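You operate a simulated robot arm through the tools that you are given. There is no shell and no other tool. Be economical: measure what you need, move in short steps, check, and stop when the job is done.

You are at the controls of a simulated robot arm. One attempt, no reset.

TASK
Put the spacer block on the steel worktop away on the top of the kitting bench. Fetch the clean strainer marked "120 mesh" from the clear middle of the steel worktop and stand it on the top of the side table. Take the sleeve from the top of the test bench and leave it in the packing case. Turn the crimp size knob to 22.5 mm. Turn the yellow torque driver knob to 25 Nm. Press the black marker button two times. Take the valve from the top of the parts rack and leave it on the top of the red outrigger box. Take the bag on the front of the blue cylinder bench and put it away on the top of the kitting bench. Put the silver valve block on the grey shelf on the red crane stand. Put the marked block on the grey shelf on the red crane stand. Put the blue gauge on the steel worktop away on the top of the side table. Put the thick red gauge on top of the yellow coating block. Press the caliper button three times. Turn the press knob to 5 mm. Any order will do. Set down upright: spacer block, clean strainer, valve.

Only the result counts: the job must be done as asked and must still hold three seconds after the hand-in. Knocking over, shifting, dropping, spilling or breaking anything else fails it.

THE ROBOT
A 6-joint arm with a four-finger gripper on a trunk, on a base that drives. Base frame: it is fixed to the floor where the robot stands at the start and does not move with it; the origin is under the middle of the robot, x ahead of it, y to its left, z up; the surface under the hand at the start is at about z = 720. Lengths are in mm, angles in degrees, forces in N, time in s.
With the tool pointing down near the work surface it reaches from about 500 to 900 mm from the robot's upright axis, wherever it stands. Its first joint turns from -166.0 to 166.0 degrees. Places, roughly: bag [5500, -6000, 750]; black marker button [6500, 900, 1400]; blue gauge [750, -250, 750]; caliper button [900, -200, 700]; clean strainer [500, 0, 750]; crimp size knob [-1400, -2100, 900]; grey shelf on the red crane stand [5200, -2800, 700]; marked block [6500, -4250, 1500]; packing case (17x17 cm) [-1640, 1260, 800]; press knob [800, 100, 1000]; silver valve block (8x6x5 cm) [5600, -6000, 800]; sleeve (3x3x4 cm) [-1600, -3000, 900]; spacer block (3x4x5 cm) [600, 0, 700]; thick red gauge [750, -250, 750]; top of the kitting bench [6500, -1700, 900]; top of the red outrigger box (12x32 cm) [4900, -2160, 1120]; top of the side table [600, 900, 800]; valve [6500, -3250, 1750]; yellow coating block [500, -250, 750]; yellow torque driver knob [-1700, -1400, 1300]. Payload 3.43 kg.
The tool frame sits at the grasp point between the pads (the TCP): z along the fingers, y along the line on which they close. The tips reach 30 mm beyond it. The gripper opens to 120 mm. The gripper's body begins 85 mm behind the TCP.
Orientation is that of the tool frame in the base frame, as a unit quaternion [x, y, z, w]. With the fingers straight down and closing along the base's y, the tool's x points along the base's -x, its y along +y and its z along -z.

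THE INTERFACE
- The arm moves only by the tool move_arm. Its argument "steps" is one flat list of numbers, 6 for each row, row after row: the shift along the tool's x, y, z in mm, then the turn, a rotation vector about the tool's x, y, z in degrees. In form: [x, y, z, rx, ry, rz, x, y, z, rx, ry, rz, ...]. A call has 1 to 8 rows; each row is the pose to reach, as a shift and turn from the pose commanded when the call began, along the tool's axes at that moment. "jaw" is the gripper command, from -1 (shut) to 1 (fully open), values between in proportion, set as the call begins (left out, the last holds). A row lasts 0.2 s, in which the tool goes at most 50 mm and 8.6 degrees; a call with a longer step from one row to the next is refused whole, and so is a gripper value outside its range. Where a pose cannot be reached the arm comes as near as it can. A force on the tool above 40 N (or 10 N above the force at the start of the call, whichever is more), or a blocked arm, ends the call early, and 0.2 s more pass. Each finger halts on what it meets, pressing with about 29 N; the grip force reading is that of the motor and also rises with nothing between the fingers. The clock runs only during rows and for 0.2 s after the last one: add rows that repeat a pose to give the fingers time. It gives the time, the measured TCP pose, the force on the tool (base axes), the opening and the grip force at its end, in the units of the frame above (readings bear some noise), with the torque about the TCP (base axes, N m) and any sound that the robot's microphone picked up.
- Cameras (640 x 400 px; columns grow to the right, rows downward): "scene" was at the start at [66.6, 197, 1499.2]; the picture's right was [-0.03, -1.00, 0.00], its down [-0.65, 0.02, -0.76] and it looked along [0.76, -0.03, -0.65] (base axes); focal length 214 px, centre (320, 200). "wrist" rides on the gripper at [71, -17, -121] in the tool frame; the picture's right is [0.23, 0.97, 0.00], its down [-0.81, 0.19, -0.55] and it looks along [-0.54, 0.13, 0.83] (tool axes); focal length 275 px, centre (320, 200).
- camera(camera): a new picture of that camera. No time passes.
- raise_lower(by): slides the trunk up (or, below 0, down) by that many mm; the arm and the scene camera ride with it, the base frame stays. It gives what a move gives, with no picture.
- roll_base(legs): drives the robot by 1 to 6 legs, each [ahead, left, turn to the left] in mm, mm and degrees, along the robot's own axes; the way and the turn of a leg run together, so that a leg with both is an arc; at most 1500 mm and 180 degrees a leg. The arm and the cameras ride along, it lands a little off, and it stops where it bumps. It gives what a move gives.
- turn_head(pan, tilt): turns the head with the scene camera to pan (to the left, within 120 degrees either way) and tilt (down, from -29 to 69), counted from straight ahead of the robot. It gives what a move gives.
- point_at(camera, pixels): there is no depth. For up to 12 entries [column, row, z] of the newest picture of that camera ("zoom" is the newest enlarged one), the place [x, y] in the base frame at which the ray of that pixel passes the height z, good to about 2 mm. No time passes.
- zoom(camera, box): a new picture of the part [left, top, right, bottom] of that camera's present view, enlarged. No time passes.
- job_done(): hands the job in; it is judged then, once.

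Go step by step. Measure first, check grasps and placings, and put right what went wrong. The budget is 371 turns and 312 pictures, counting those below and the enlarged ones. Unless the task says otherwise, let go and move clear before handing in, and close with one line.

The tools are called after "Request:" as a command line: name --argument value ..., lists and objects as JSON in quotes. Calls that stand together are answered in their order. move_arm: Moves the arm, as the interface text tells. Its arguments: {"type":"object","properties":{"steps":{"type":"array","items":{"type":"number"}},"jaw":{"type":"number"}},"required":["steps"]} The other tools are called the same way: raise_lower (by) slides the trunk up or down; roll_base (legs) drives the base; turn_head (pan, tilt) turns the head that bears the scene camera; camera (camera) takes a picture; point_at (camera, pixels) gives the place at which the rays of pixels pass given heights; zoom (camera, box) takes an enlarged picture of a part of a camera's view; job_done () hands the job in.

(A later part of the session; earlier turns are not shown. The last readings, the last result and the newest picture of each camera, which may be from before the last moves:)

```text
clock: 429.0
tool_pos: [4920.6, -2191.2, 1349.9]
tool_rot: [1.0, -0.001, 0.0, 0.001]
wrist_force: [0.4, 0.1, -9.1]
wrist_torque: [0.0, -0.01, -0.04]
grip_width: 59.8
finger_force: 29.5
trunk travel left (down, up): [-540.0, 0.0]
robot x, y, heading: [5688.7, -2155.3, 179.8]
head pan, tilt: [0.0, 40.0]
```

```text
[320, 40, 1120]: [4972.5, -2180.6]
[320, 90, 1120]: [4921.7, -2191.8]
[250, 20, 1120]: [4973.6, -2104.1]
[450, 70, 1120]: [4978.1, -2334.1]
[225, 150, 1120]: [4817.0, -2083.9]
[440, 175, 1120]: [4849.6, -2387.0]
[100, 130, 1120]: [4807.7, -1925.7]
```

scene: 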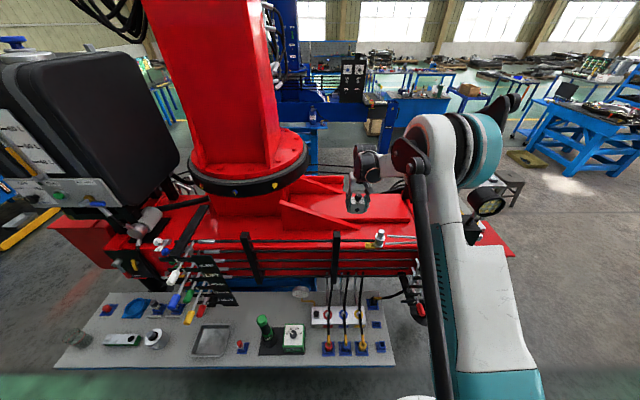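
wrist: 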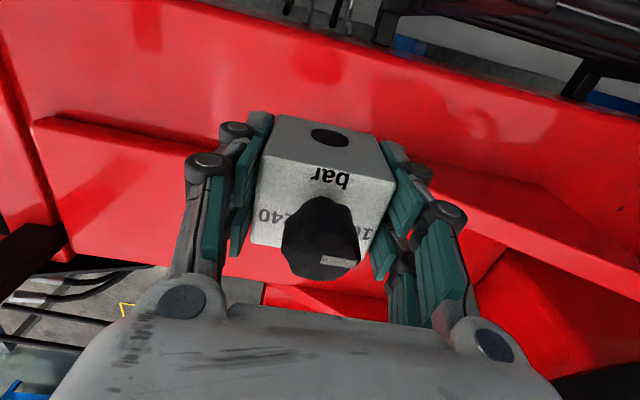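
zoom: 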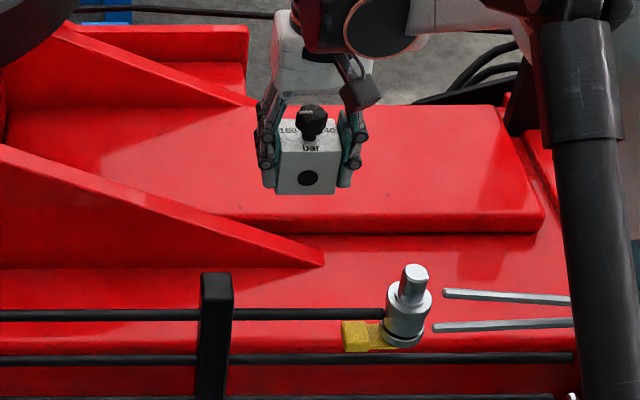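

The point below the TCP is mid-ledge. Descending to near contact.

Request:
move_arm --steps '[0, 0, 45, 0, 0, 0, 0, 0, 90, 0, 0, 0, 0, 0, 135, 0, 0, 0, 0, 0, 165, 0, 0, 0, 0, 0, 178, 0, 0, 0]'

Request:
zoom --camera "scene" --box '[300, 170, 420, 260]'

Request:
camera --camera "wrist"

```text
clock: 430.2
tool_pos: [4921.0, -2189.7, 1171.7]
tool_rot: [1.0, 0.0, 0.0, 0.001]
wrist_force: [0.2, -0.5, -8.9]
wrist_torque: [0.01, -0.07, -0.03]
grip_width: 60.1
finger_force: 29.1
trunk travel left (down, up): [-540.0, 0.0]
robot x, y, heading: [5691.1, -2155.9, 179.9]
head pan, tilt: [0.0, 40.0]
```

```text
4.44 times, centred on (360, 215) of scene
```

zoom: 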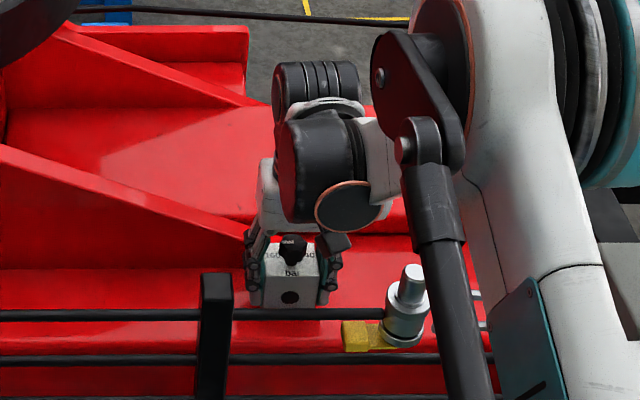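

```text
92 pictures are left
```

wrist: 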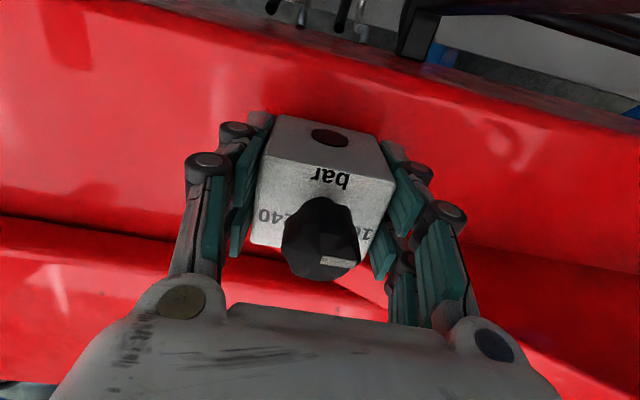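

Good alignment. Lowering to contact.

Request:
move_arm --steps '[0, 0, 5, 0, 0, 0, 0, 0, 9, 0, 0, 0, 0, 0, 13, 0, 0, 0, 0, 0, 16, 0, 0, 0, 0, 0, 19, 0, 0, 0, 0, 0, 22, 0, 0, 0]'

```text
clock: 431.6
tool_pos: [4923.0, -2191.1, 1152.4]
tool_rot: [1.0, 0.0, -0.001, 0.001]
wrist_force: [-1.7, 0.1, 24.0]
wrist_torque: [0.03, -0.03, 0.0]
grip_width: 60.1
finger_force: 28.9
trunk travel left (down, up): [-540.0, 0.0]
robot x, y, heading: [5690.1, -2157.5, 179.7]
head pan, tilt: [0.0, 40.0]
```

Contact. I'll ease off, open and lift.

Request:
move_arm --steps '[0, 0, -2, 0, 0, 0, 0, 0, -2, 0, 0, 0]'

Request:
move_arm --steps '[0, 0, 0, 0, 0, 0, 0, 0, 0, 0, 0, 0, 0, 0, -35, 0, 0, 0, 0, 0, -80, 0, 0, 0, 0, 0, -125, 0, 0, 0, 0, 0, -170, 0, 0, 0, 0, 0, -215, 0, 0, 0, 0, 0, -260, 0, 0, 0]' --jaw 0.4

Request:
move_arm --steps '[0, 0, -45, 0, 0, 0, 0, 0, -90, 0, 0, 0, 30, 0, -130, 0, 0, 0, 75, 0, -150, 0, 0, 0, 120, 0, -160, 0, 0, 0, 165, 0, -160, 0, 0, 0, 210, 0, -160, 0, 0, 0]'

Request:
zoom --camera "scene" --box '[300, 170, 420, 260]'

```text
clock: 432.2
tool_pos: [4921.3, -2189.9, 1152.3]
tool_rot: [1.0, 0.0, 0.0, 0.0]
wrist_force: [2.6, 0.6, -0.6]
wrist_torque: [0.0, 0.1, 0.02]
grip_width: 59.7
finger_force: 29.6
trunk travel left (down, up): [-540.0, 0.0]
robot x, y, heading: [5694.9, -2155.2, 179.8]
head pan, tilt: [0.0, 40.0]
```

```text
clock: 434.0
tool_pos: [4921.8, -2191.1, 1415.1]
tool_rot: [1.0, 0.0, -0.001, 0.001]
wrist_force: [0.6, 0.3, 0.1]
wrist_torque: [0.0, 0.01, 0.04]
grip_width: 83.9
finger_force: 0.0
trunk travel left (down, up): [-540.0, 0.0]
robot x, y, heading: [5692.0, -2156.0, 179.8]
head pan, tilt: [0.0, 40.0]
```

```text
clock: 435.6
tool_pos: [5137.0, -2191.3, 1574.5]
tool_rot: [1.0, 0.001, -0.002, 0.001]
wrist_force: [1.0, -0.5, 1.2]
wrist_torque: [-0.02, 0.06, 0.02]
grip_width: 84.0
finger_force: 0.1
trunk travel left (down, up): [-540.0, 0.0]
robot x, y, heading: [5689.3, -2157.8, 179.6]
head pan, tilt: [0.0, 40.0]
```

```text
4.44 times, centred on (360, 215) of scene
```

zoom: 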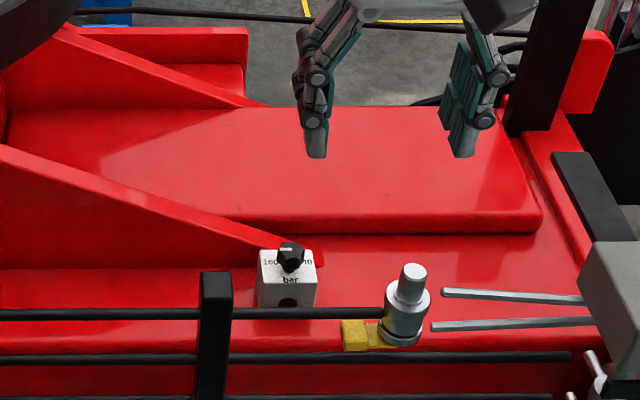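

The valve stands upright on the red box. Next is the marked block at about (6500,-4250,1500): back off, turn toward -y, drive down the lane and look left.

Request:
roll_base --legs '[[-130, 0, 0], [0, 0, 90], [1000, 0, 0], [950, 0, 0]]'

Request:
turn_head --pan 75 --tilt 20

Request:
camera --camera "scene"

Request:
turn_head --pan 0 --tilt 25

Request:
camera --camera "scene"

```text
clock: 450.2
tool_pos: [5868.1, -4682.2, 1573.6]
tool_rot: [0.704, 0.711, 0.0, 0.0]
wrist_force: [0.3, -0.7, 0.0]
wrist_torque: [0.06, 0.0, 0.01]
grip_width: 84.1
finger_force: 0.0
trunk travel left (down, up): [-540.0, 0.0]
robot x, y, heading: [5828.2, -4124.7, -89.6]
head pan, tilt: [0.0, 40.0]
```

```text
clock: 451.6
tool_pos: [5867.9, -4681.3, 1572.7]
tool_rot: [0.704, 0.711, 0.0, 0.0]
wrist_force: [0.0, -1.0, -0.5]
wrist_torque: [-0.02, 0.0, 0.01]
grip_width: 84.0
finger_force: 0.0
trunk travel left (down, up): [-540.0, 0.0]
robot x, y, heading: [5830.2, -4122.0, -90.0]
head pan, tilt: [75.0, 20.0]
```

```text
90 pictures are left
```

scene: 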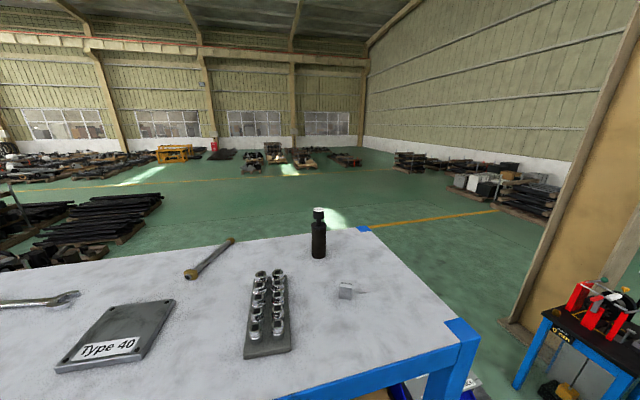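

```text
clock: 453.1
tool_pos: [5868.1, -4681.5, 1572.2]
tool_rot: [0.703, 0.711, 0.001, 0.0]
wrist_force: [-0.9, 0.3, -0.3]
wrist_torque: [-0.05, 0.0, 0.0]
grip_width: 84.1
finger_force: 0.0
trunk travel left (down, up): [-540.0, 0.0]
robot x, y, heading: [5826.4, -4122.2, -89.7]
head pan, tilt: [0.0, 25.0]
```

```text
89 pictures are left
```

scene: 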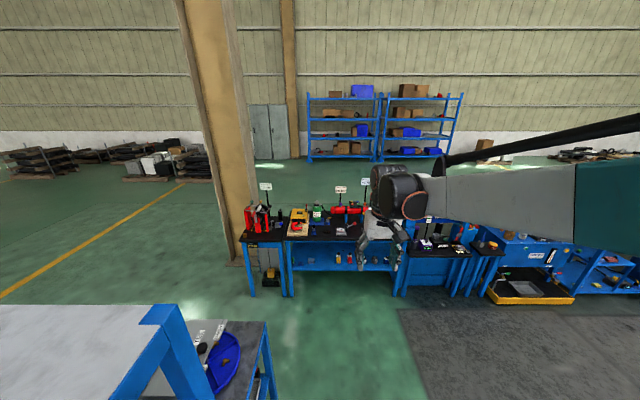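

The marked block is the small grey cube on the rack's end at (345,290). I'll move beside it, facing the rack.

Request:
turn_head --pan 75 --tilt 20

Request:
zoom --camera "scene" --box '[310, 260, 390, 320]'

Request:
point_at --camera "zoom" --pixels '[[275, 295, 1602], [250, 280, 1602], [320, 290, 1602]]'

```text
clock: 454.6
tool_pos: [5867.8, -4681.8, 1573.3]
tool_rot: [0.703, 0.711, 0.0, 0.001]
wrist_force: [0.4, 1.1, 1.1]
wrist_torque: [0.0, 0.0, 0.02]
grip_width: 84.0
finger_force: 0.0
trunk travel left (down, up): [-540.0, 0.0]
robot x, y, heading: [5824.3, -4124.6, -89.7]
head pan, tilt: [75.0, 20.0]
```

```text
6.67 times, centred on (350, 290) of scene
```

zoom: 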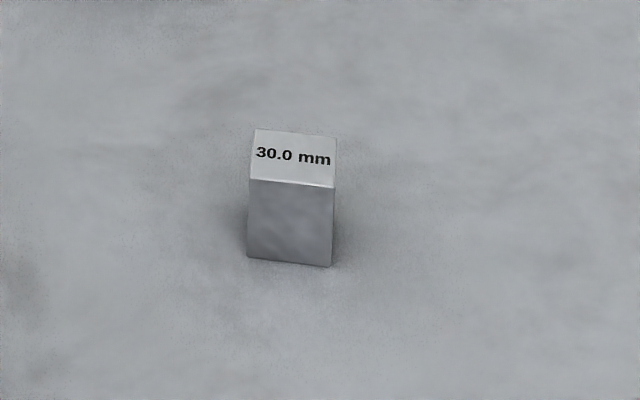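

```text
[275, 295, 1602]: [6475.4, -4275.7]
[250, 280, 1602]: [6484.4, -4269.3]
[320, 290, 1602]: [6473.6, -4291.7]
```

I'll raise the arm, align at y≈-4275 and turn to face the rack.

Request:
move_arm --steps '[0, 0, -45, 0, 0, 0, 0, 0, -90, 0, 0, 0, 0, 0, -135, 0, 0, 0, 0, 0, -180, 0, 0, 0, 0, 0, -225, 0, 0, 0, 0, 0, -260, 0, 0, 0]' --jaw 0

Request:
roll_base --legs '[[150, 0, 0], [0, 0, 90]]'

Request:
turn_head --pan 0 --tilt 30

Request:
camera --camera "scene"

Request:
camera --camera "wrist"

```text
clock: 456.0
tool_pos: [5867.0, -4682.5, 1833.1]
tool_rot: [0.704, 0.711, 0.001, 0.001]
wrist_force: [-0.2, -0.5, 0.3]
wrist_torque: [0.01, -0.01, 0.02]
grip_width: 60.0
finger_force: 0.1
trunk travel left (down, up): [-540.0, 0.0]
robot x, y, heading: [5828.3, -4124.9, -89.8]
head pan, tilt: [75.0, 20.0]
```

```text
clock: 461.2
tool_pos: [6388.2, -4234.7, 1832.2]
tool_rot: [-0.005, 1.0, 0.001, 0.0]
wrist_force: [-0.3, -0.3, 0.3]
wrist_torque: [0.02, -0.02, -0.03]
grip_width: 59.8
finger_force: 0.0
trunk travel left (down, up): [-540.0, 0.0]
robot x, y, heading: [5828.7, -4278.0, 0.3]
head pan, tilt: [75.0, 20.0]
```

```text
clock: 462.6
tool_pos: [6386.3, -4235.3, 1832.5]
tool_rot: [-0.004, 1.0, 0.001, 0.001]
wrist_force: [0.1, -1.3, 0.3]
wrist_torque: [-0.01, 0.01, 0.02]
grip_width: 60.0
finger_force: 0.0
trunk travel left (down, up): [-540.0, 0.0]
robot x, y, heading: [5830.2, -4272.6, 0.1]
head pan, tilt: [0.0, 30.0]
```

```text
87 pictures are left
```

scene: 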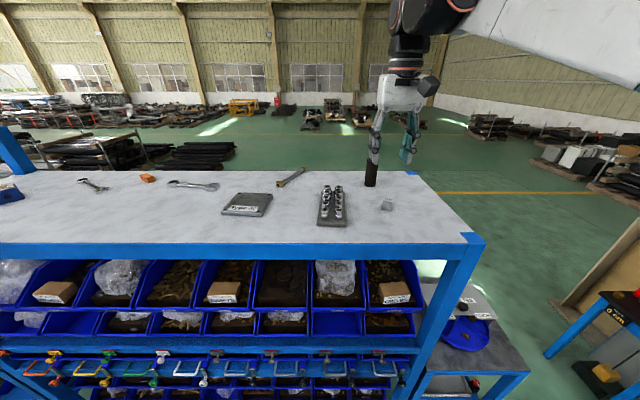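

```text
86 pictures are left
```

wrist: 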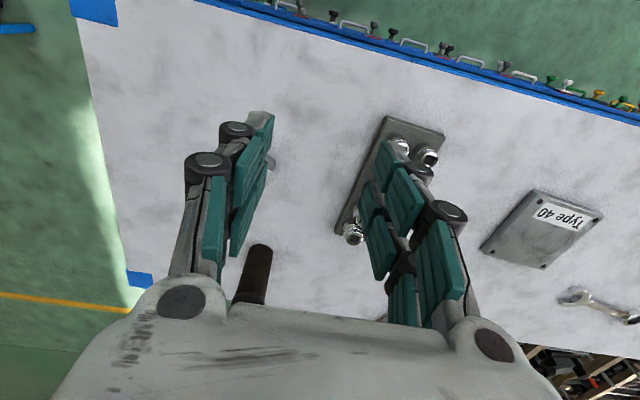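

Request:
zoom --camera "scene" --box '[360, 185, 415, 220]'

Request:
zoom --camera "wrist" --box '[230, 120, 310, 190]'

```text
11.43 times, centred on (388, 202) of scene
```

zoom: 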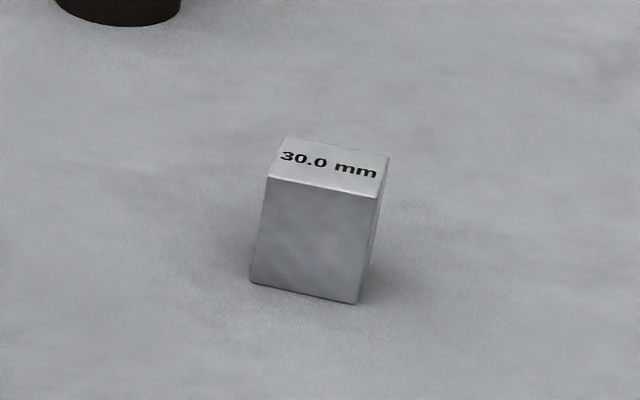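

```text
5.71 times, centred on (270, 155) of wrist
```

zoom: 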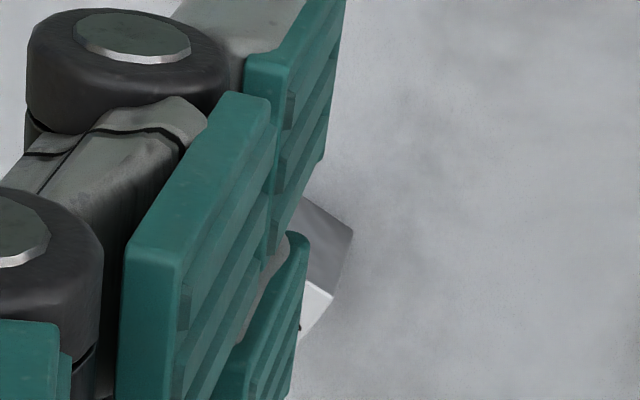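

Request:
point_at --camera "scene" --pixels '[[381.9, 209.3, 1602], [391.2, 211, 1602], [383.4, 200.1, 1640], [393.2, 201.6, 1640], [384.9, 196.5, 1640], [394.1, 198.1, 1640]]'

Request:
point_at --camera "zoom" --pixels '[[353, 235, 1602]]'

```text
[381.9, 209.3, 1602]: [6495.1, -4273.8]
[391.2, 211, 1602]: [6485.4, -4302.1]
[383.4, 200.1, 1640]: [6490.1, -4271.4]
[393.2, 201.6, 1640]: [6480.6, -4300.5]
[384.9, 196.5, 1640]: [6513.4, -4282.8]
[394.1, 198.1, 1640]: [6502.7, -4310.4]
```

```text
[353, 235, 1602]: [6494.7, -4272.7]
```

The block's centre is (6502,-4293), yawed 18°, top about 1638. I'll move over with rz +18 and descend.

Request:
move_arm --steps '[-29, -15, 0, 0, 0, 5, -58, -29, 0, 0, 0, 10, -87, -44, 0, 0, 0, 15, -116, -58, 5, 0, 0, 18.4, -116, -58, 50, 0, 0, 18.4, -116, -58, 90, 0, 0, 18.4]'

Request:
camera --camera "wrist"

```text
clock: 464.0
tool_pos: [6506.8, -4292.5, 1740.7]
tool_rot: [0.156, 0.988, 0.0, 0.0]
wrist_force: [-0.4, -0.4, -0.3]
wrist_torque: [0.04, 0.07, -0.02]
grip_width: 59.8
finger_force: 0.1
trunk travel left (down, up): [-540.0, 0.0]
robot x, y, heading: [5829.2, -4275.9, 0.3]
head pan, tilt: [0.0, 30.0]
```

```text
83 pictures are left
```

wrist: 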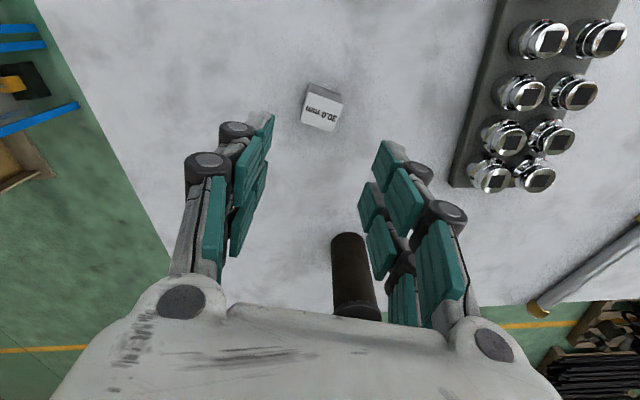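

Request:
zoom --camera "wrist" --box '[290, 75, 360, 140]'

Request:
point_at --camera "zoom" --pixels '[[260, 150, 1638], [410, 200, 1638], [220, 270, 1638], [360, 325, 1638]]'

```text
6.15 times, centred on (325, 108) of wrist
```

zoom: 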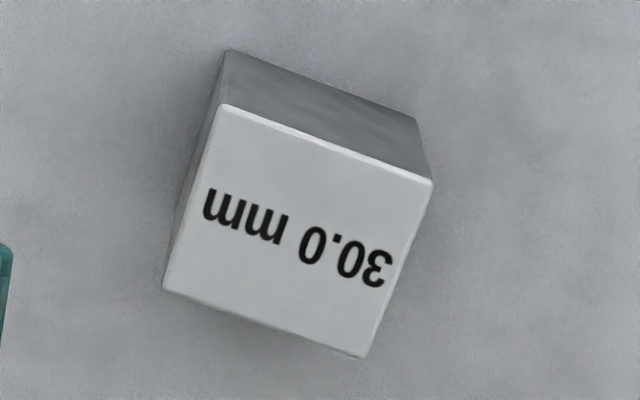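

```text
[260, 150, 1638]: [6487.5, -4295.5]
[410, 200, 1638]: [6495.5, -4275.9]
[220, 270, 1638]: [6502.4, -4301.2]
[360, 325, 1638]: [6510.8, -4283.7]
```

Centre is (6498.5,-4291) with 7° more yaw. Correcting, descending and gripping.

Request:
move_arm --steps '[8, -1, 25, 0, 0, 3.5, 8, -1, 60, 0, 0, 7, 8, -1, 90, 0, 0, 7, 8, -1, 103, 0, 0, 7, 8, -1, 103, 0, 0, 7]'

Request:
move_arm --steps '[0, 0, 0, 0, 0, 0, 0, 0, 0, 0, 0, 0, 0, 0, 0, 0, 0, 0]' --jaw -1

Request:
move_arm --steps '[0, 0, -45, 0, 0, 0, 0, 0, -90, 0, 0, 0, 0, 0, -135, 0, 0, 0, 0, 0, -180, 0, 0, 0]'

Request:
camera --camera "wrist"

```text
clock: 465.2
tool_pos: [6495.4, -4290.3, 1640.8]
tool_rot: [0.216, 0.976, 0.002, 0.0]
wrist_force: [0.1, 0.6, 0.5]
wrist_torque: [0.01, -0.05, 0.01]
grip_width: 59.7
finger_force: 0.1
trunk travel left (down, up): [-540.0, 0.0]
robot x, y, heading: [5828.7, -4273.8, -0.0]
head pan, tilt: [0.0, 30.0]
```

```text
clock: 466.0
tool_pos: [6496.0, -4290.4, 1640.3]
tool_rot: [0.215, 0.977, 0.001, 0.0]
wrist_force: [-0.3, 0.1, -0.4]
wrist_torque: [-0.01, 0.02, -0.02]
grip_width: 29.7
finger_force: 29.5
trunk travel left (down, up): [-540.0, 0.0]
robot x, y, heading: [5830.2, -4273.8, 0.2]
head pan, tilt: [0.0, 30.0]
```

```text
clock: 467.0
tool_pos: [6497.8, -4291.2, 1820.0]
tool_rot: [0.216, 0.976, 0.001, 0.0]
wrist_force: [0.3, 0.4, -1.6]
wrist_torque: [-0.02, 0.01, -0.01]
grip_width: 29.8
finger_force: 28.6
trunk travel left (down, up): [-540.0, 0.0]
robot x, y, heading: [5826.3, -4272.2, 0.3]
head pan, tilt: [0.0, 30.0]
```

```text
81 pictures are left
```

wrist: 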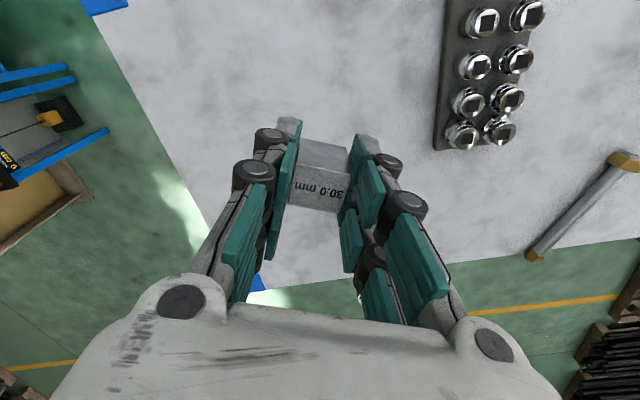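

The marked block is held with its bottom 38 mm below the TCP. I'll retract, turn toward +y, drive back up the lane, then face the grey shelf.

Request:
move_arm --steps '[40, 0, 0, 0, 0, -6, 80, 0, 0, 0, 0, -12, 110, -10, 0, 0, 0, -18, 120, -30, 0, 0, 0, -25]'

Request:
roll_base --legs '[[0, 0, 90], [900, 0, 0], [850, 0, 0]]'

Request:
turn_head --pan 85 --tilt 35

Request:
camera --camera "scene"

```text
clock: 468.0
tool_pos: [6374.5, -4269.5, 1819.8]
tool_rot: [-0.001, 1.0, 0.002, 0.0]
wrist_force: [-0.8, -0.4, -1.9]
wrist_torque: [0.01, 0.0, 0.03]
grip_width: 29.7
finger_force: 29.2
trunk travel left (down, up): [-540.0, 0.0]
robot x, y, heading: [5829.9, -4275.3, 0.1]
head pan, tilt: [0.0, 30.0]
```

```text
clock: 480.7
tool_pos: [5848.4, -1968.6, 1820.4]
tool_rot: [-0.702, 0.712, 0.0, -0.001]
wrist_force: [0.5, 1.6, -1.9]
wrist_torque: [-0.02, -0.01, -0.02]
grip_width: 29.6
finger_force: 28.6
trunk travel left (down, up): [-540.0, 0.0]
robot x, y, heading: [5846.3, -2517.1, 89.4]
head pan, tilt: [0.0, 30.0]
```

```text
clock: 482.3
tool_pos: [5849.5, -1968.9, 1820.5]
tool_rot: [-0.702, 0.712, 0.0, -0.001]
wrist_force: [-0.6, 1.0, -1.8]
wrist_torque: [-0.03, 0.0, -0.01]
grip_width: 29.7
finger_force: 29.0
trunk travel left (down, up): [-540.0, 0.0]
robot x, y, heading: [5845.2, -2515.3, 89.3]
head pan, tilt: [85.0, 35.0]
```

```text
80 pictures are left
```

scene: 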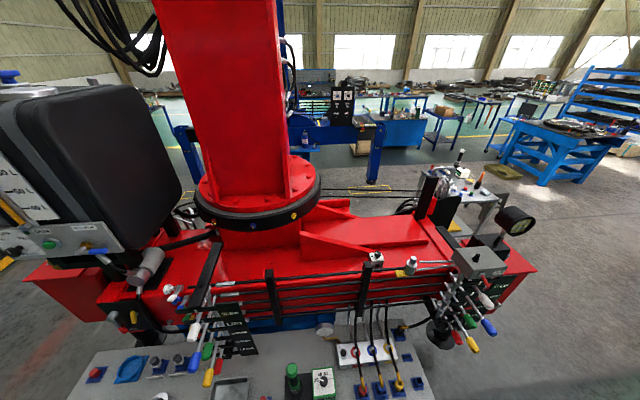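

Request:
turn_head --pan 85 --tilt 55

Request:
camera --camera "scene"

Request:
zoom --camera "scene" --box '[60, 170, 440, 360]'

```text
clock: 483.1
tool_pos: [5848.8, -1969.9, 1820.3]
tool_rot: [-0.701, 0.713, 0.001, 0.0]
wrist_force: [0.0, -0.5, -1.2]
wrist_torque: [-0.05, -0.01, -0.03]
grip_width: 29.9
finger_force: 28.7
trunk travel left (down, up): [-540.0, 0.0]
robot x, y, heading: [5845.9, -2515.1, 89.0]
head pan, tilt: [85.0, 55.0]
```

```text
79 pictures are left
```

scene: 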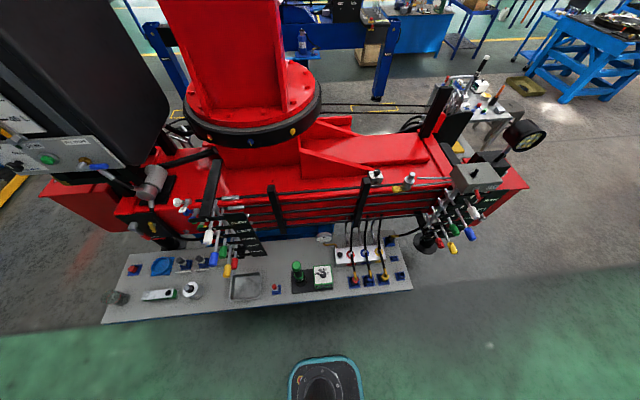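

```text
1.68 times, centred on (250, 265) of scene
```

zoom: 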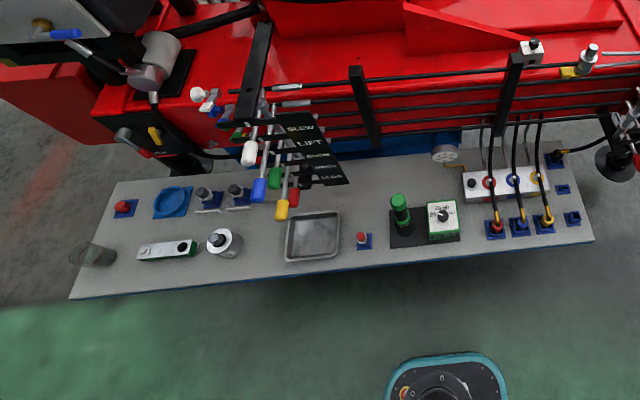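

I'll measure the shelf and candidate free spots around zoom (365,190).

Request:
point_at --camera "zoom" --pixels '[[365, 175, 700], [365, 200, 700], [365, 215, 700], [340, 215, 700], [390, 215, 700], [365, 258, 700], [75, 298, 700], [590, 240, 700], [420, 155, 700], [363, 232, 720], [283, 255, 700], [256, 262, 700]]'

Request:
zoom --camera "scene" --box '[210, 200, 350, 310]'

```text
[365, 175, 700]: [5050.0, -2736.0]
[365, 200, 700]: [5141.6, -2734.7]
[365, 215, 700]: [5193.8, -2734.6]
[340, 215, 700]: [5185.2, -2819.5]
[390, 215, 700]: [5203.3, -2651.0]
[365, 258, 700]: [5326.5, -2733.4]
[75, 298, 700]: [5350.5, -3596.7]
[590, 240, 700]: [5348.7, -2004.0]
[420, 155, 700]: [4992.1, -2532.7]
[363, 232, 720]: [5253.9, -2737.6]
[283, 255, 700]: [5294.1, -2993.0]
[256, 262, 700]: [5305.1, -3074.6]
```

```text
3.64 times, centred on (280, 255) of scene
```

zoom: 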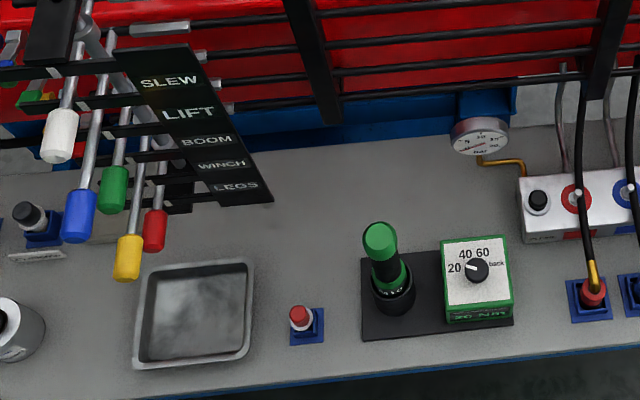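

I'll lower the trunk, face the shelf at y≈-2705, and bring the block over (5095,-2700).

Request:
raise_lower --by -465

Request:
roll_base --legs '[[0, 0, 91], [0, 190, 0]]'

Request:
turn_head --pan 0 --tilt 45

Request:
camera --camera "scene"

Request:
camera --camera "wrist"

```text
refused: -465 is not a number from -400 to 400
```

```text
clock: 488.6
tool_pos: [5298.5, -2712.9, 1819.7]
tool_rot: [1.0, 0.0, 0.0, 0.001]
wrist_force: [-0.3, -0.8, -1.9]
wrist_torque: [0.08, 0.02, 0.0]
grip_width: 29.4
finger_force: 28.7
trunk travel left (down, up): [-540.0, 0.0]
robot x, y, heading: [5845.4, -2708.5, -180.0]
head pan, tilt: [85.0, 55.0]
```

```text
clock: 490.2
tool_pos: [5298.4, -2712.0, 1819.7]
tool_rot: [1.0, 0.001, 0.001, 0.001]
wrist_force: [-0.2, -0.3, -1.0]
wrist_torque: [0.01, 0.01, 0.0]
grip_width: 29.8
finger_force: 29.0
trunk travel left (down, up): [-540.0, 0.0]
robot x, y, heading: [5847.6, -2712.0, -179.9]
head pan, tilt: [0.0, 45.0]
```

```text
76 pictures are left
```

scene: 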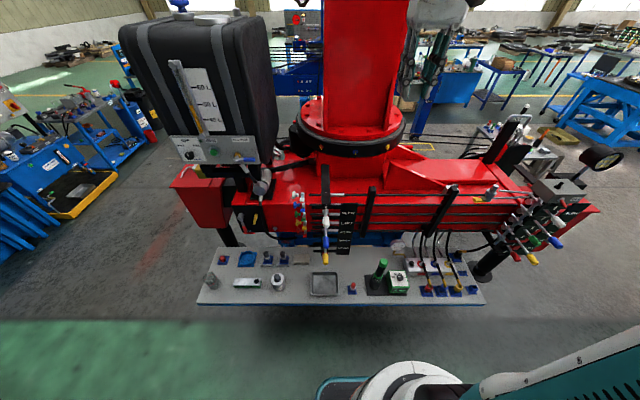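

```text
75 pictures are left
```

wrist: 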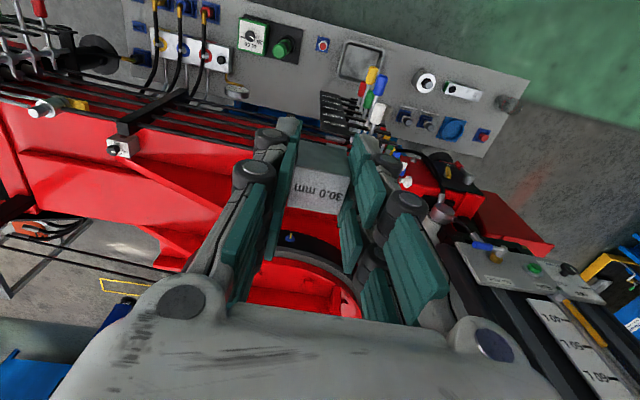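

Everything's clear below here, so I'll lower the trunk in two steps.

Request:
raise_lower --by -400

Request:
raise_lower --by -65

Request:
camera --camera "scene"

Request:
zoom --camera "scene" --box '[290, 150, 430, 260]'

Request:
camera --camera "wrist"

```text
clock: 494.0
tool_pos: [5298.5, -2711.3, 1420.1]
tool_rot: [1.0, 0.001, 0.0, 0.001]
wrist_force: [-0.1, 0.3, -1.5]
wrist_torque: [-0.04, -0.01, 0.02]
grip_width: 29.5
finger_force: 28.5
trunk travel left (down, up): [-140.0, 400.0]
robot x, y, heading: [5844.2, -2711.1, -179.9]
head pan, tilt: [0.0, 45.0]
```

```text
clock: 495.0
tool_pos: [5297.7, -2710.8, 1354.6]
tool_rot: [1.0, 0.0, 0.0, 0.001]
wrist_force: [-0.2, -0.2, -2.3]
wrist_torque: [0.0, 0.01, -0.02]
grip_width: 29.8
finger_force: 28.6
trunk travel left (down, up): [-75.0, 465.0]
robot x, y, heading: [5845.2, -2705.5, -179.6]
head pan, tilt: [0.0, 45.0]
```

```text
74 pictures are left
```

scene: 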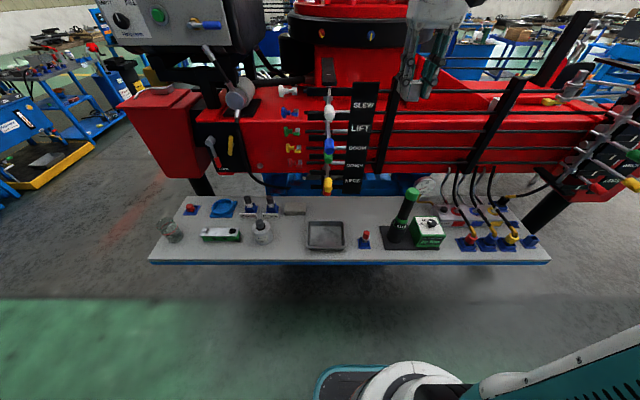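

```text
3.64 times, centred on (360, 205) of scene
```

zoom: 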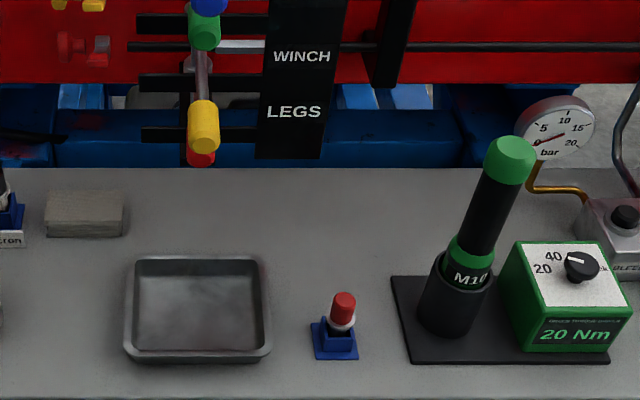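

```text
72 pictures are left
```

wrist: 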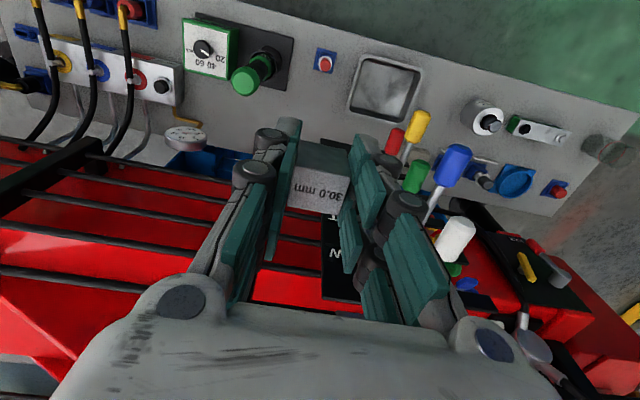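

Request:
point_at --camera "wrist" --pixels '[[368, 46, 680], [368, 46, 720], [325, 63, 700], [325, 63, 740]]'

Request:
point_at --camera "scene" --pixels '[[345.7, 246, 680], [345.7, 246, 720], [366.3, 232.5, 700], [366.3, 232.5, 740], [366, 220, 700], [366, 205, 700], [350, 205, 700], [384, 205, 700], [384, 225, 700]]'

```text
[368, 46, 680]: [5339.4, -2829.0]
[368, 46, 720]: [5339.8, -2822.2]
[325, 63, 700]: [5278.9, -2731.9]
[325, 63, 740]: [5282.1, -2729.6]
```

```text
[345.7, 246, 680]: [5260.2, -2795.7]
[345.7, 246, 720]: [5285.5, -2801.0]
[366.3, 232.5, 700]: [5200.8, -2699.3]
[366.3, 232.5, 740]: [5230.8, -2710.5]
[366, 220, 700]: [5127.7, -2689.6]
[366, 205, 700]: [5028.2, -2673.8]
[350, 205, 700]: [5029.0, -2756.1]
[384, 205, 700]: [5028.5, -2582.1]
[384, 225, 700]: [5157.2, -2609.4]
```

The shelf is really at about z 790. I'll recompute the spots at that height.

Request:
point_at --camera "scene" --pixels '[[366, 220, 790], [366, 208, 790], [366, 197, 790], [346, 215, 790], [384, 215, 790], [366, 245, 790], [358, 245, 790], [345.7, 228, 790], [382, 245, 790], [402, 192, 790]]'

Request:
point_at --camera "wrist" --pixels '[[332, 75, 790], [316, 55, 790], [355, 110, 790], [292, 40, 790], [275, 90, 790], [440, 145, 790]]'

```text
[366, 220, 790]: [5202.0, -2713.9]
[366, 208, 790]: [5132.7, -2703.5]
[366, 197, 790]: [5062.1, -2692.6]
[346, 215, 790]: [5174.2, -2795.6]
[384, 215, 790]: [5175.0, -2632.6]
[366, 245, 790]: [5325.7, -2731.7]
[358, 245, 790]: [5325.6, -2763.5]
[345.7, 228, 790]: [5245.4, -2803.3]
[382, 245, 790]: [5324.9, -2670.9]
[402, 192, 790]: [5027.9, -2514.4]
```

```text
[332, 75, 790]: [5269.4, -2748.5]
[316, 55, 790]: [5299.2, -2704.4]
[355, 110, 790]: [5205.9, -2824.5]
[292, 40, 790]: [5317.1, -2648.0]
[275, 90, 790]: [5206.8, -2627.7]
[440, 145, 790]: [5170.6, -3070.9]
```

I'll set the marked block at (5105,-2690), moving over and down in stages.

Request:
move_arm --steps '[-28, -3, 35, 0, 0, 0, -56, -6, 70, 0, 0, 0, -84, -9, 105, 0, 0, 0, -112, -12, 140, 0, 0, 0, -140, -15, 175, 0, 0, 0, -168, -18, 205, 0, 0, 0, -193, -21, 235, 0, 0, 0, -193, -21, 280, 0, 0, 0]'

Request:
move_arm --steps '[0, 0, 45, 0, 0, 0, 0, 0, 90, 0, 0, 0, 0, 0, 135, 0, 0, 0, 0, 0, 180, 0, 0, 0, 0, 0, 210, 0, 0, 0]'

Request:
camera --camera "wrist"

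Request:
zoom --camera "scene" --box '[290, 130, 430, 260]'

```text
clock: 496.8
tool_pos: [5105.7, -2692.6, 1074.7]
tool_rot: [1.0, -0.001, -0.001, 0.001]
wrist_force: [5.1, 0.5, 1.4]
wrist_torque: [0.05, 0.63, -0.08]
grip_width: 29.6
finger_force: 28.9
trunk travel left (down, up): [-75.0, 465.0]
robot x, y, heading: [5840.5, -2707.9, -180.0]
head pan, tilt: [0.0, 45.0]
```

```text
clock: 498.0
tool_pos: [5105.0, -2691.5, 866.3]
tool_rot: [1.0, 0.0, -0.002, 0.001]
wrist_force: [6.8, -0.6, 2.6]
wrist_torque: [0.08, 0.87, -0.1]
grip_width: 29.7
finger_force: 29.2
trunk travel left (down, up): [-75.0, 465.0]
robot x, y, heading: [5847.7, -2706.2, -180.2]
head pan, tilt: [0.0, 45.0]
```

```text
71 pictures are left
```

wrist: 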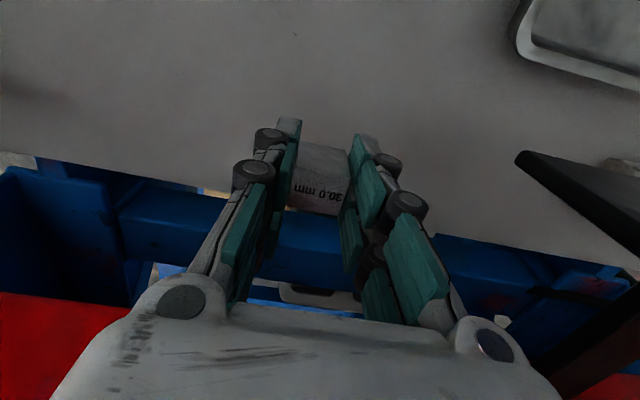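

```text
3.08 times, centred on (360, 195) of scene
```

zoom: 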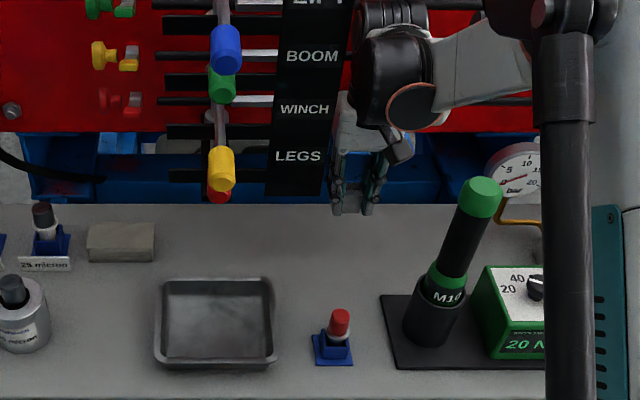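

There's a light 7 N push from behind (rails), and the shelf's back edge is close. I'll pull 50 mm toward me.

Request:
move_arm --steps '[25, 0, 0, 0, 0, 0, 50, 0, 0, 0, 0, 0]'

Request:
camera --camera "wrist"

Request:
camera --camera "scene"

```text
clock: 498.6
tool_pos: [5155.7, -2692.1, 865.8]
tool_rot: [1.0, -0.001, 0.0, 0.001]
wrist_force: [0.2, -0.2, -1.7]
wrist_torque: [0.01, 0.0, 0.02]
grip_width: 29.5
finger_force: 29.0
trunk travel left (down, up): [-75.0, 465.0]
robot x, y, heading: [5842.5, -2706.8, -179.6]
head pan, tilt: [0.0, 45.0]
```

```text
69 pictures are left
```

wrist: 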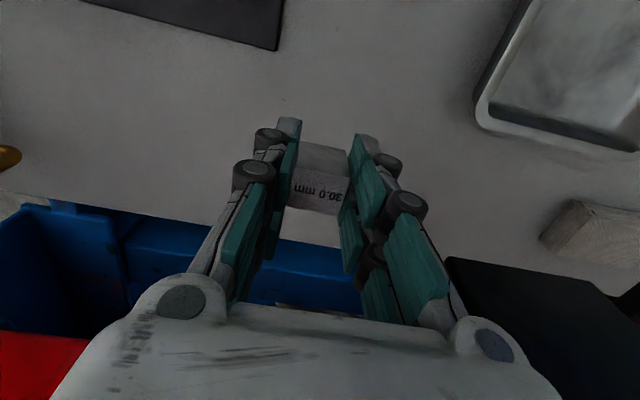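

```text
68 pictures are left
```

scene: 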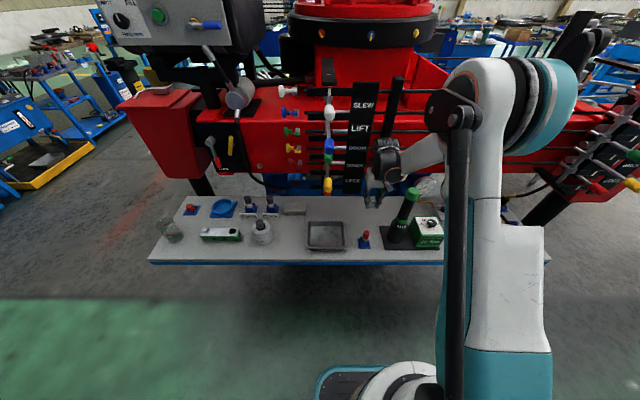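

Contact is gone. I'll shift 12 mm right and lower to contact.

Request:
move_arm --steps '[0, -12, 10, 0, 0, 0, 0, -12, 22, 0, 0, 0, 0, -12, 30, 0, 0, 0, 0, -12, 35, 0, 0, 0, 0, -12, 40, 0, 0, 0, 0, -12, 44, 0, 0, 0, 0, -12, 48, 0, 0, 0]'

```text
clock: 500.2
tool_pos: [5155.0, -2679.8, 816.2]
tool_rot: [1.0, -0.001, 0.0, 0.0]
wrist_force: [0.0, 0.0, -1.2]
wrist_torque: [-0.01, -0.02, 0.02]
grip_width: 29.4
finger_force: 28.6
trunk travel left (down, up): [-75.0, 465.0]
robot x, y, heading: [5843.7, -2705.1, -179.9]
head pan, tilt: [0.0, 45.0]
```

Request:
move_arm --steps '[0, 0, 4, 0, 0, 0, 0, 0, 8, 0, 0, 0, 0, 0, 12, 0, 0, 0, 0, 0, 16, 0, 0, 0, 0, 0, 20, 0, 0, 0, 0, 0, 24, 0, 0, 0, 0, 0, 28, 0, 0, 0]'

Request:
zoom --camera "scene" --box '[330, 170, 430, 250]'

```text
clock: 501.8
tool_pos: [5155.7, -2679.2, 788.7]
tool_rot: [1.0, 0.0, 0.0, 0.0]
wrist_force: [-0.4, 0.3, -2.5]
wrist_torque: [0.04, -0.02, -0.01]
grip_width: 30.0
finger_force: 28.9
trunk travel left (down, up): [-75.0, 465.0]
robot x, y, heading: [5845.7, -2710.5, -179.6]
head pan, tilt: [0.0, 45.0]
```

```text
5.00 times, centred on (380, 210) of scene
```

zoom: 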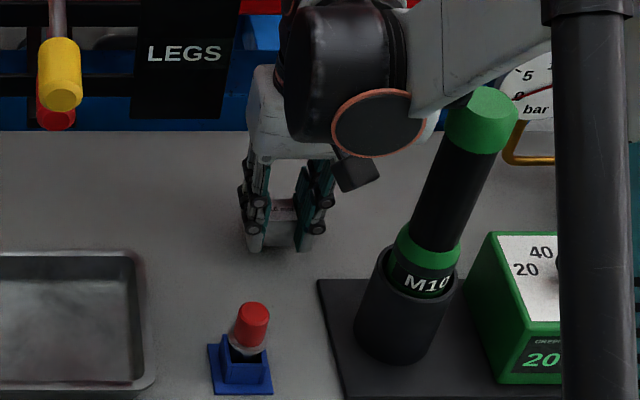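

There's no contact at a block bottom of about 750, so the shelf is lower. I'll keep going in small steps.

Request:
move_arm --steps '[0, 0, 4, 0, 0, 0, 0, 0, 8, 0, 0, 0, 0, 0, 12, 0, 0, 0, 0, 0, 16, 0, 0, 0, 0, 0, 20, 0, 0, 0, 0, 0, 24, 0, 0, 0, 0, 0, 28, 0, 0, 0, 0, 0, 32, 0, 0, 0]'

Request:
zoom --camera "scene" --box '[330, 170, 430, 250]'

```text
clock: 503.2
tool_pos: [5157.2, -2681.2, 769.9]
tool_rot: [1.0, 0.001, -0.001, 0.001]
wrist_force: [2.3, -0.8, 22.6]
wrist_torque: [0.11, -0.18, 0.01]
grip_width: 29.9
finger_force: 29.0
trunk travel left (down, up): [-75.0, 465.0]
robot x, y, heading: [5843.5, -2707.5, -180.0]
head pan, tilt: [0.0, 45.0]
stopped in row 6: the force on the tool passed its limit at 45 N (the readings are from after the stop); the commanded pose is now the measured one
```

```text
5.00 times, centred on (380, 210) of scene
```

zoom: 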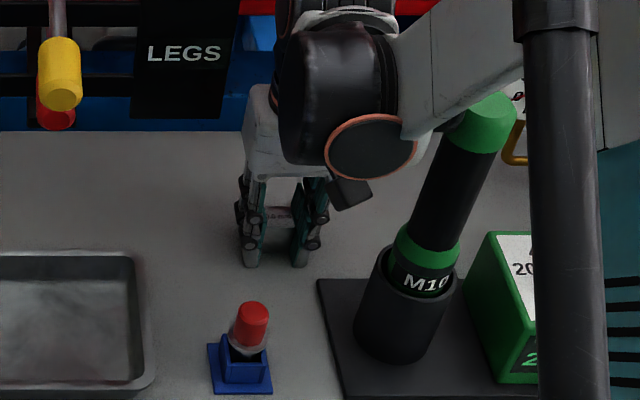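

Contact at a shelf height of about 731. I'll ease off, release and lift straight up.

Request:
move_arm --steps '[0, 0, -1, 0, 0, 0, 0, 0, -1.5, 0, 0, 0]'

Request:
move_arm --steps '[0, 0, 0, 0, 0, 0, 0, 0, 0, 0, 0, 0, 0, 0, -35, 0, 0, 0, 0, 0, -80, 0, 0, 0, 0, 0, -125, 0, 0, 0, 0, 0, -170, 0, 0, 0, 0, 0, -215, 0, 0, 0, 0, 0, -260, 0, 0, 0]' --jaw -0.2

Request:
zoom --camera "scene" --box '[330, 170, 430, 250]'

```text
clock: 503.8
tool_pos: [5155.7, -2679.9, 769.9]
tool_rot: [1.0, 0.0, -0.001, 0.002]
wrist_force: [7.1, 0.1, 10.5]
wrist_torque: [0.2, -0.34, -0.16]
grip_width: 29.6
finger_force: 28.9
trunk travel left (down, up): [-75.0, 465.0]
robot x, y, heading: [5841.7, -2708.9, -180.1]
head pan, tilt: [0.0, 45.0]
```

```text
clock: 505.6
tool_pos: [5156.4, -2680.5, 1029.4]
tool_rot: [1.0, -0.001, 0.0, 0.001]
wrist_force: [-0.4, -0.5, 0.0]
wrist_torque: [-0.02, -0.01, 0.0]
grip_width: 48.2
finger_force: 0.0
trunk travel left (down, up): [-75.0, 465.0]
robot x, y, heading: [5842.2, -2708.3, -179.9]
head pan, tilt: [0.0, 45.0]
```

```text
5.00 times, centred on (380, 210) of scene
```

zoom: 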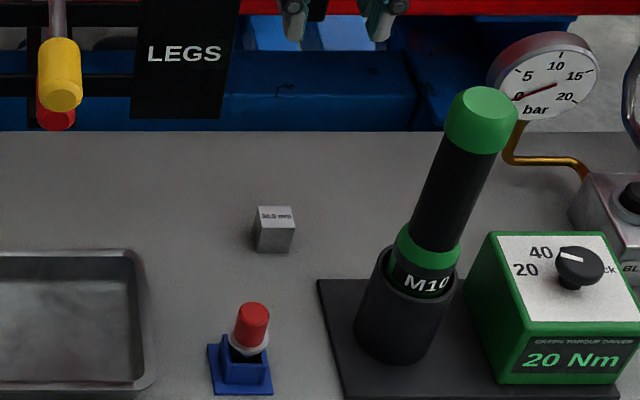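

The marked block is placed. I'll record the free spot for the silver block, zoom (175,195), before leaving.

Request:
point_at --camera "zoom" --pixels '[[175, 200, 731], [120, 200, 731], [240, 225, 731], [175, 240, 731], [175, 140, 731], [272, 245, 731], [145, 250, 750]]'

Request:
move_arm --steps '[40, 0, -25, 0, 0, 0, 80, 0, -50, 0, 0, 0, 120, 0, -80, 0, 0, 0, 140, 0, -120, 0, 0, 0, 140, 0, -160, 0, 0, 0, 140, 0, -200, 0, 0, 0]'

Request:
roll_base --legs '[[0, 0, 90], [1000, 0, 0], [1000, 0, 0]]'

Request:
turn_head --pan 5 --tilt 30

Request:
camera --camera "scene"

```text
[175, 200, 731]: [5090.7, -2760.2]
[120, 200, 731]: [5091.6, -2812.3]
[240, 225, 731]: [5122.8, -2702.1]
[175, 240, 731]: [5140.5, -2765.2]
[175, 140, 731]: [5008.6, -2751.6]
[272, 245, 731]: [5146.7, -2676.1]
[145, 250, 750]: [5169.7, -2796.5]
```

```text
clock: 507.0
tool_pos: [5294.8, -2679.7, 1230.2]
tool_rot: [1.0, -0.001, 0.0, 0.001]
wrist_force: [-0.7, 0.1, -0.2]
wrist_torque: [-0.01, -0.03, 0.03]
grip_width: 48.0
finger_force: 0.1
trunk travel left (down, up): [-75.0, 465.0]
robot x, y, heading: [5845.1, -2707.8, -179.8]
head pan, tilt: [0.0, 45.0]
```

```text
clock: 520.8
tool_pos: [5786.8, -5257.9, 1229.9]
tool_rot: [0.713, 0.702, 0.001, 0.001]
wrist_force: [-0.8, 0.1, 0.4]
wrist_torque: [-0.01, -0.01, -0.01]
grip_width: 48.1
finger_force: 0.1
trunk travel left (down, up): [-75.0, 465.0]
robot x, y, heading: [5824.0, -4709.1, -90.6]
head pan, tilt: [0.0, 45.0]
```

```text
clock: 521.5
tool_pos: [5786.4, -5258.8, 1230.1]
tool_rot: [0.712, 0.702, -0.001, 0.001]
wrist_force: [-0.3, -0.4, 0.4]
wrist_torque: [0.04, 0.03, 0.0]
grip_width: 48.2
finger_force: 0.0
trunk travel left (down, up): [-75.0, 465.0]
robot x, y, heading: [5822.8, -4708.1, -91.0]
head pan, tilt: [5.0, 30.0]
```

```text
64 pictures are left
```

scene: 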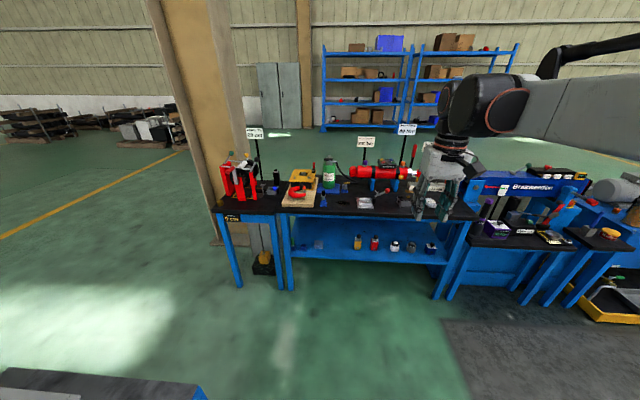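

Request:
zoom --camera "scene" --box '[210, 140, 480, 240]'

Request:
zoom --camera "scene" --box '[400, 160, 640, 300]'

Request:
point_at --camera "scene" --pixels '[[365, 203, 800], [430, 207, 800], [300, 215, 800], [455, 215, 800], [540, 240, 700], [290, 290, 0], [440, 297, 0]]'

```text
2.37 times, centred on (345, 190) of scene
```

zoom: 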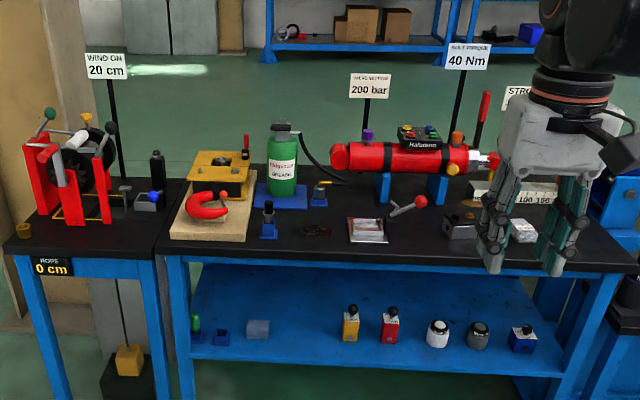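

```text
2.67 times, centred on (520, 230) of scene
```

zoom: 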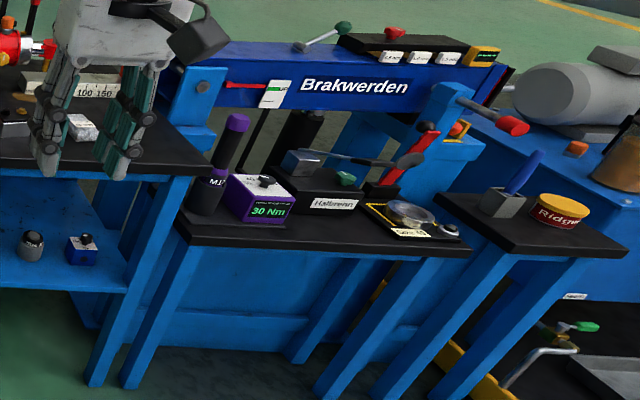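

```text
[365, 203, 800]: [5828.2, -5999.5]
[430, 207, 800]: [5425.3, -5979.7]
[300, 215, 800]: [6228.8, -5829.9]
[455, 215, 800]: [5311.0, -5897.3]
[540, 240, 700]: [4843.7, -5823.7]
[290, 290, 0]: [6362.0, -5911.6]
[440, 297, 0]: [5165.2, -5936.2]
```

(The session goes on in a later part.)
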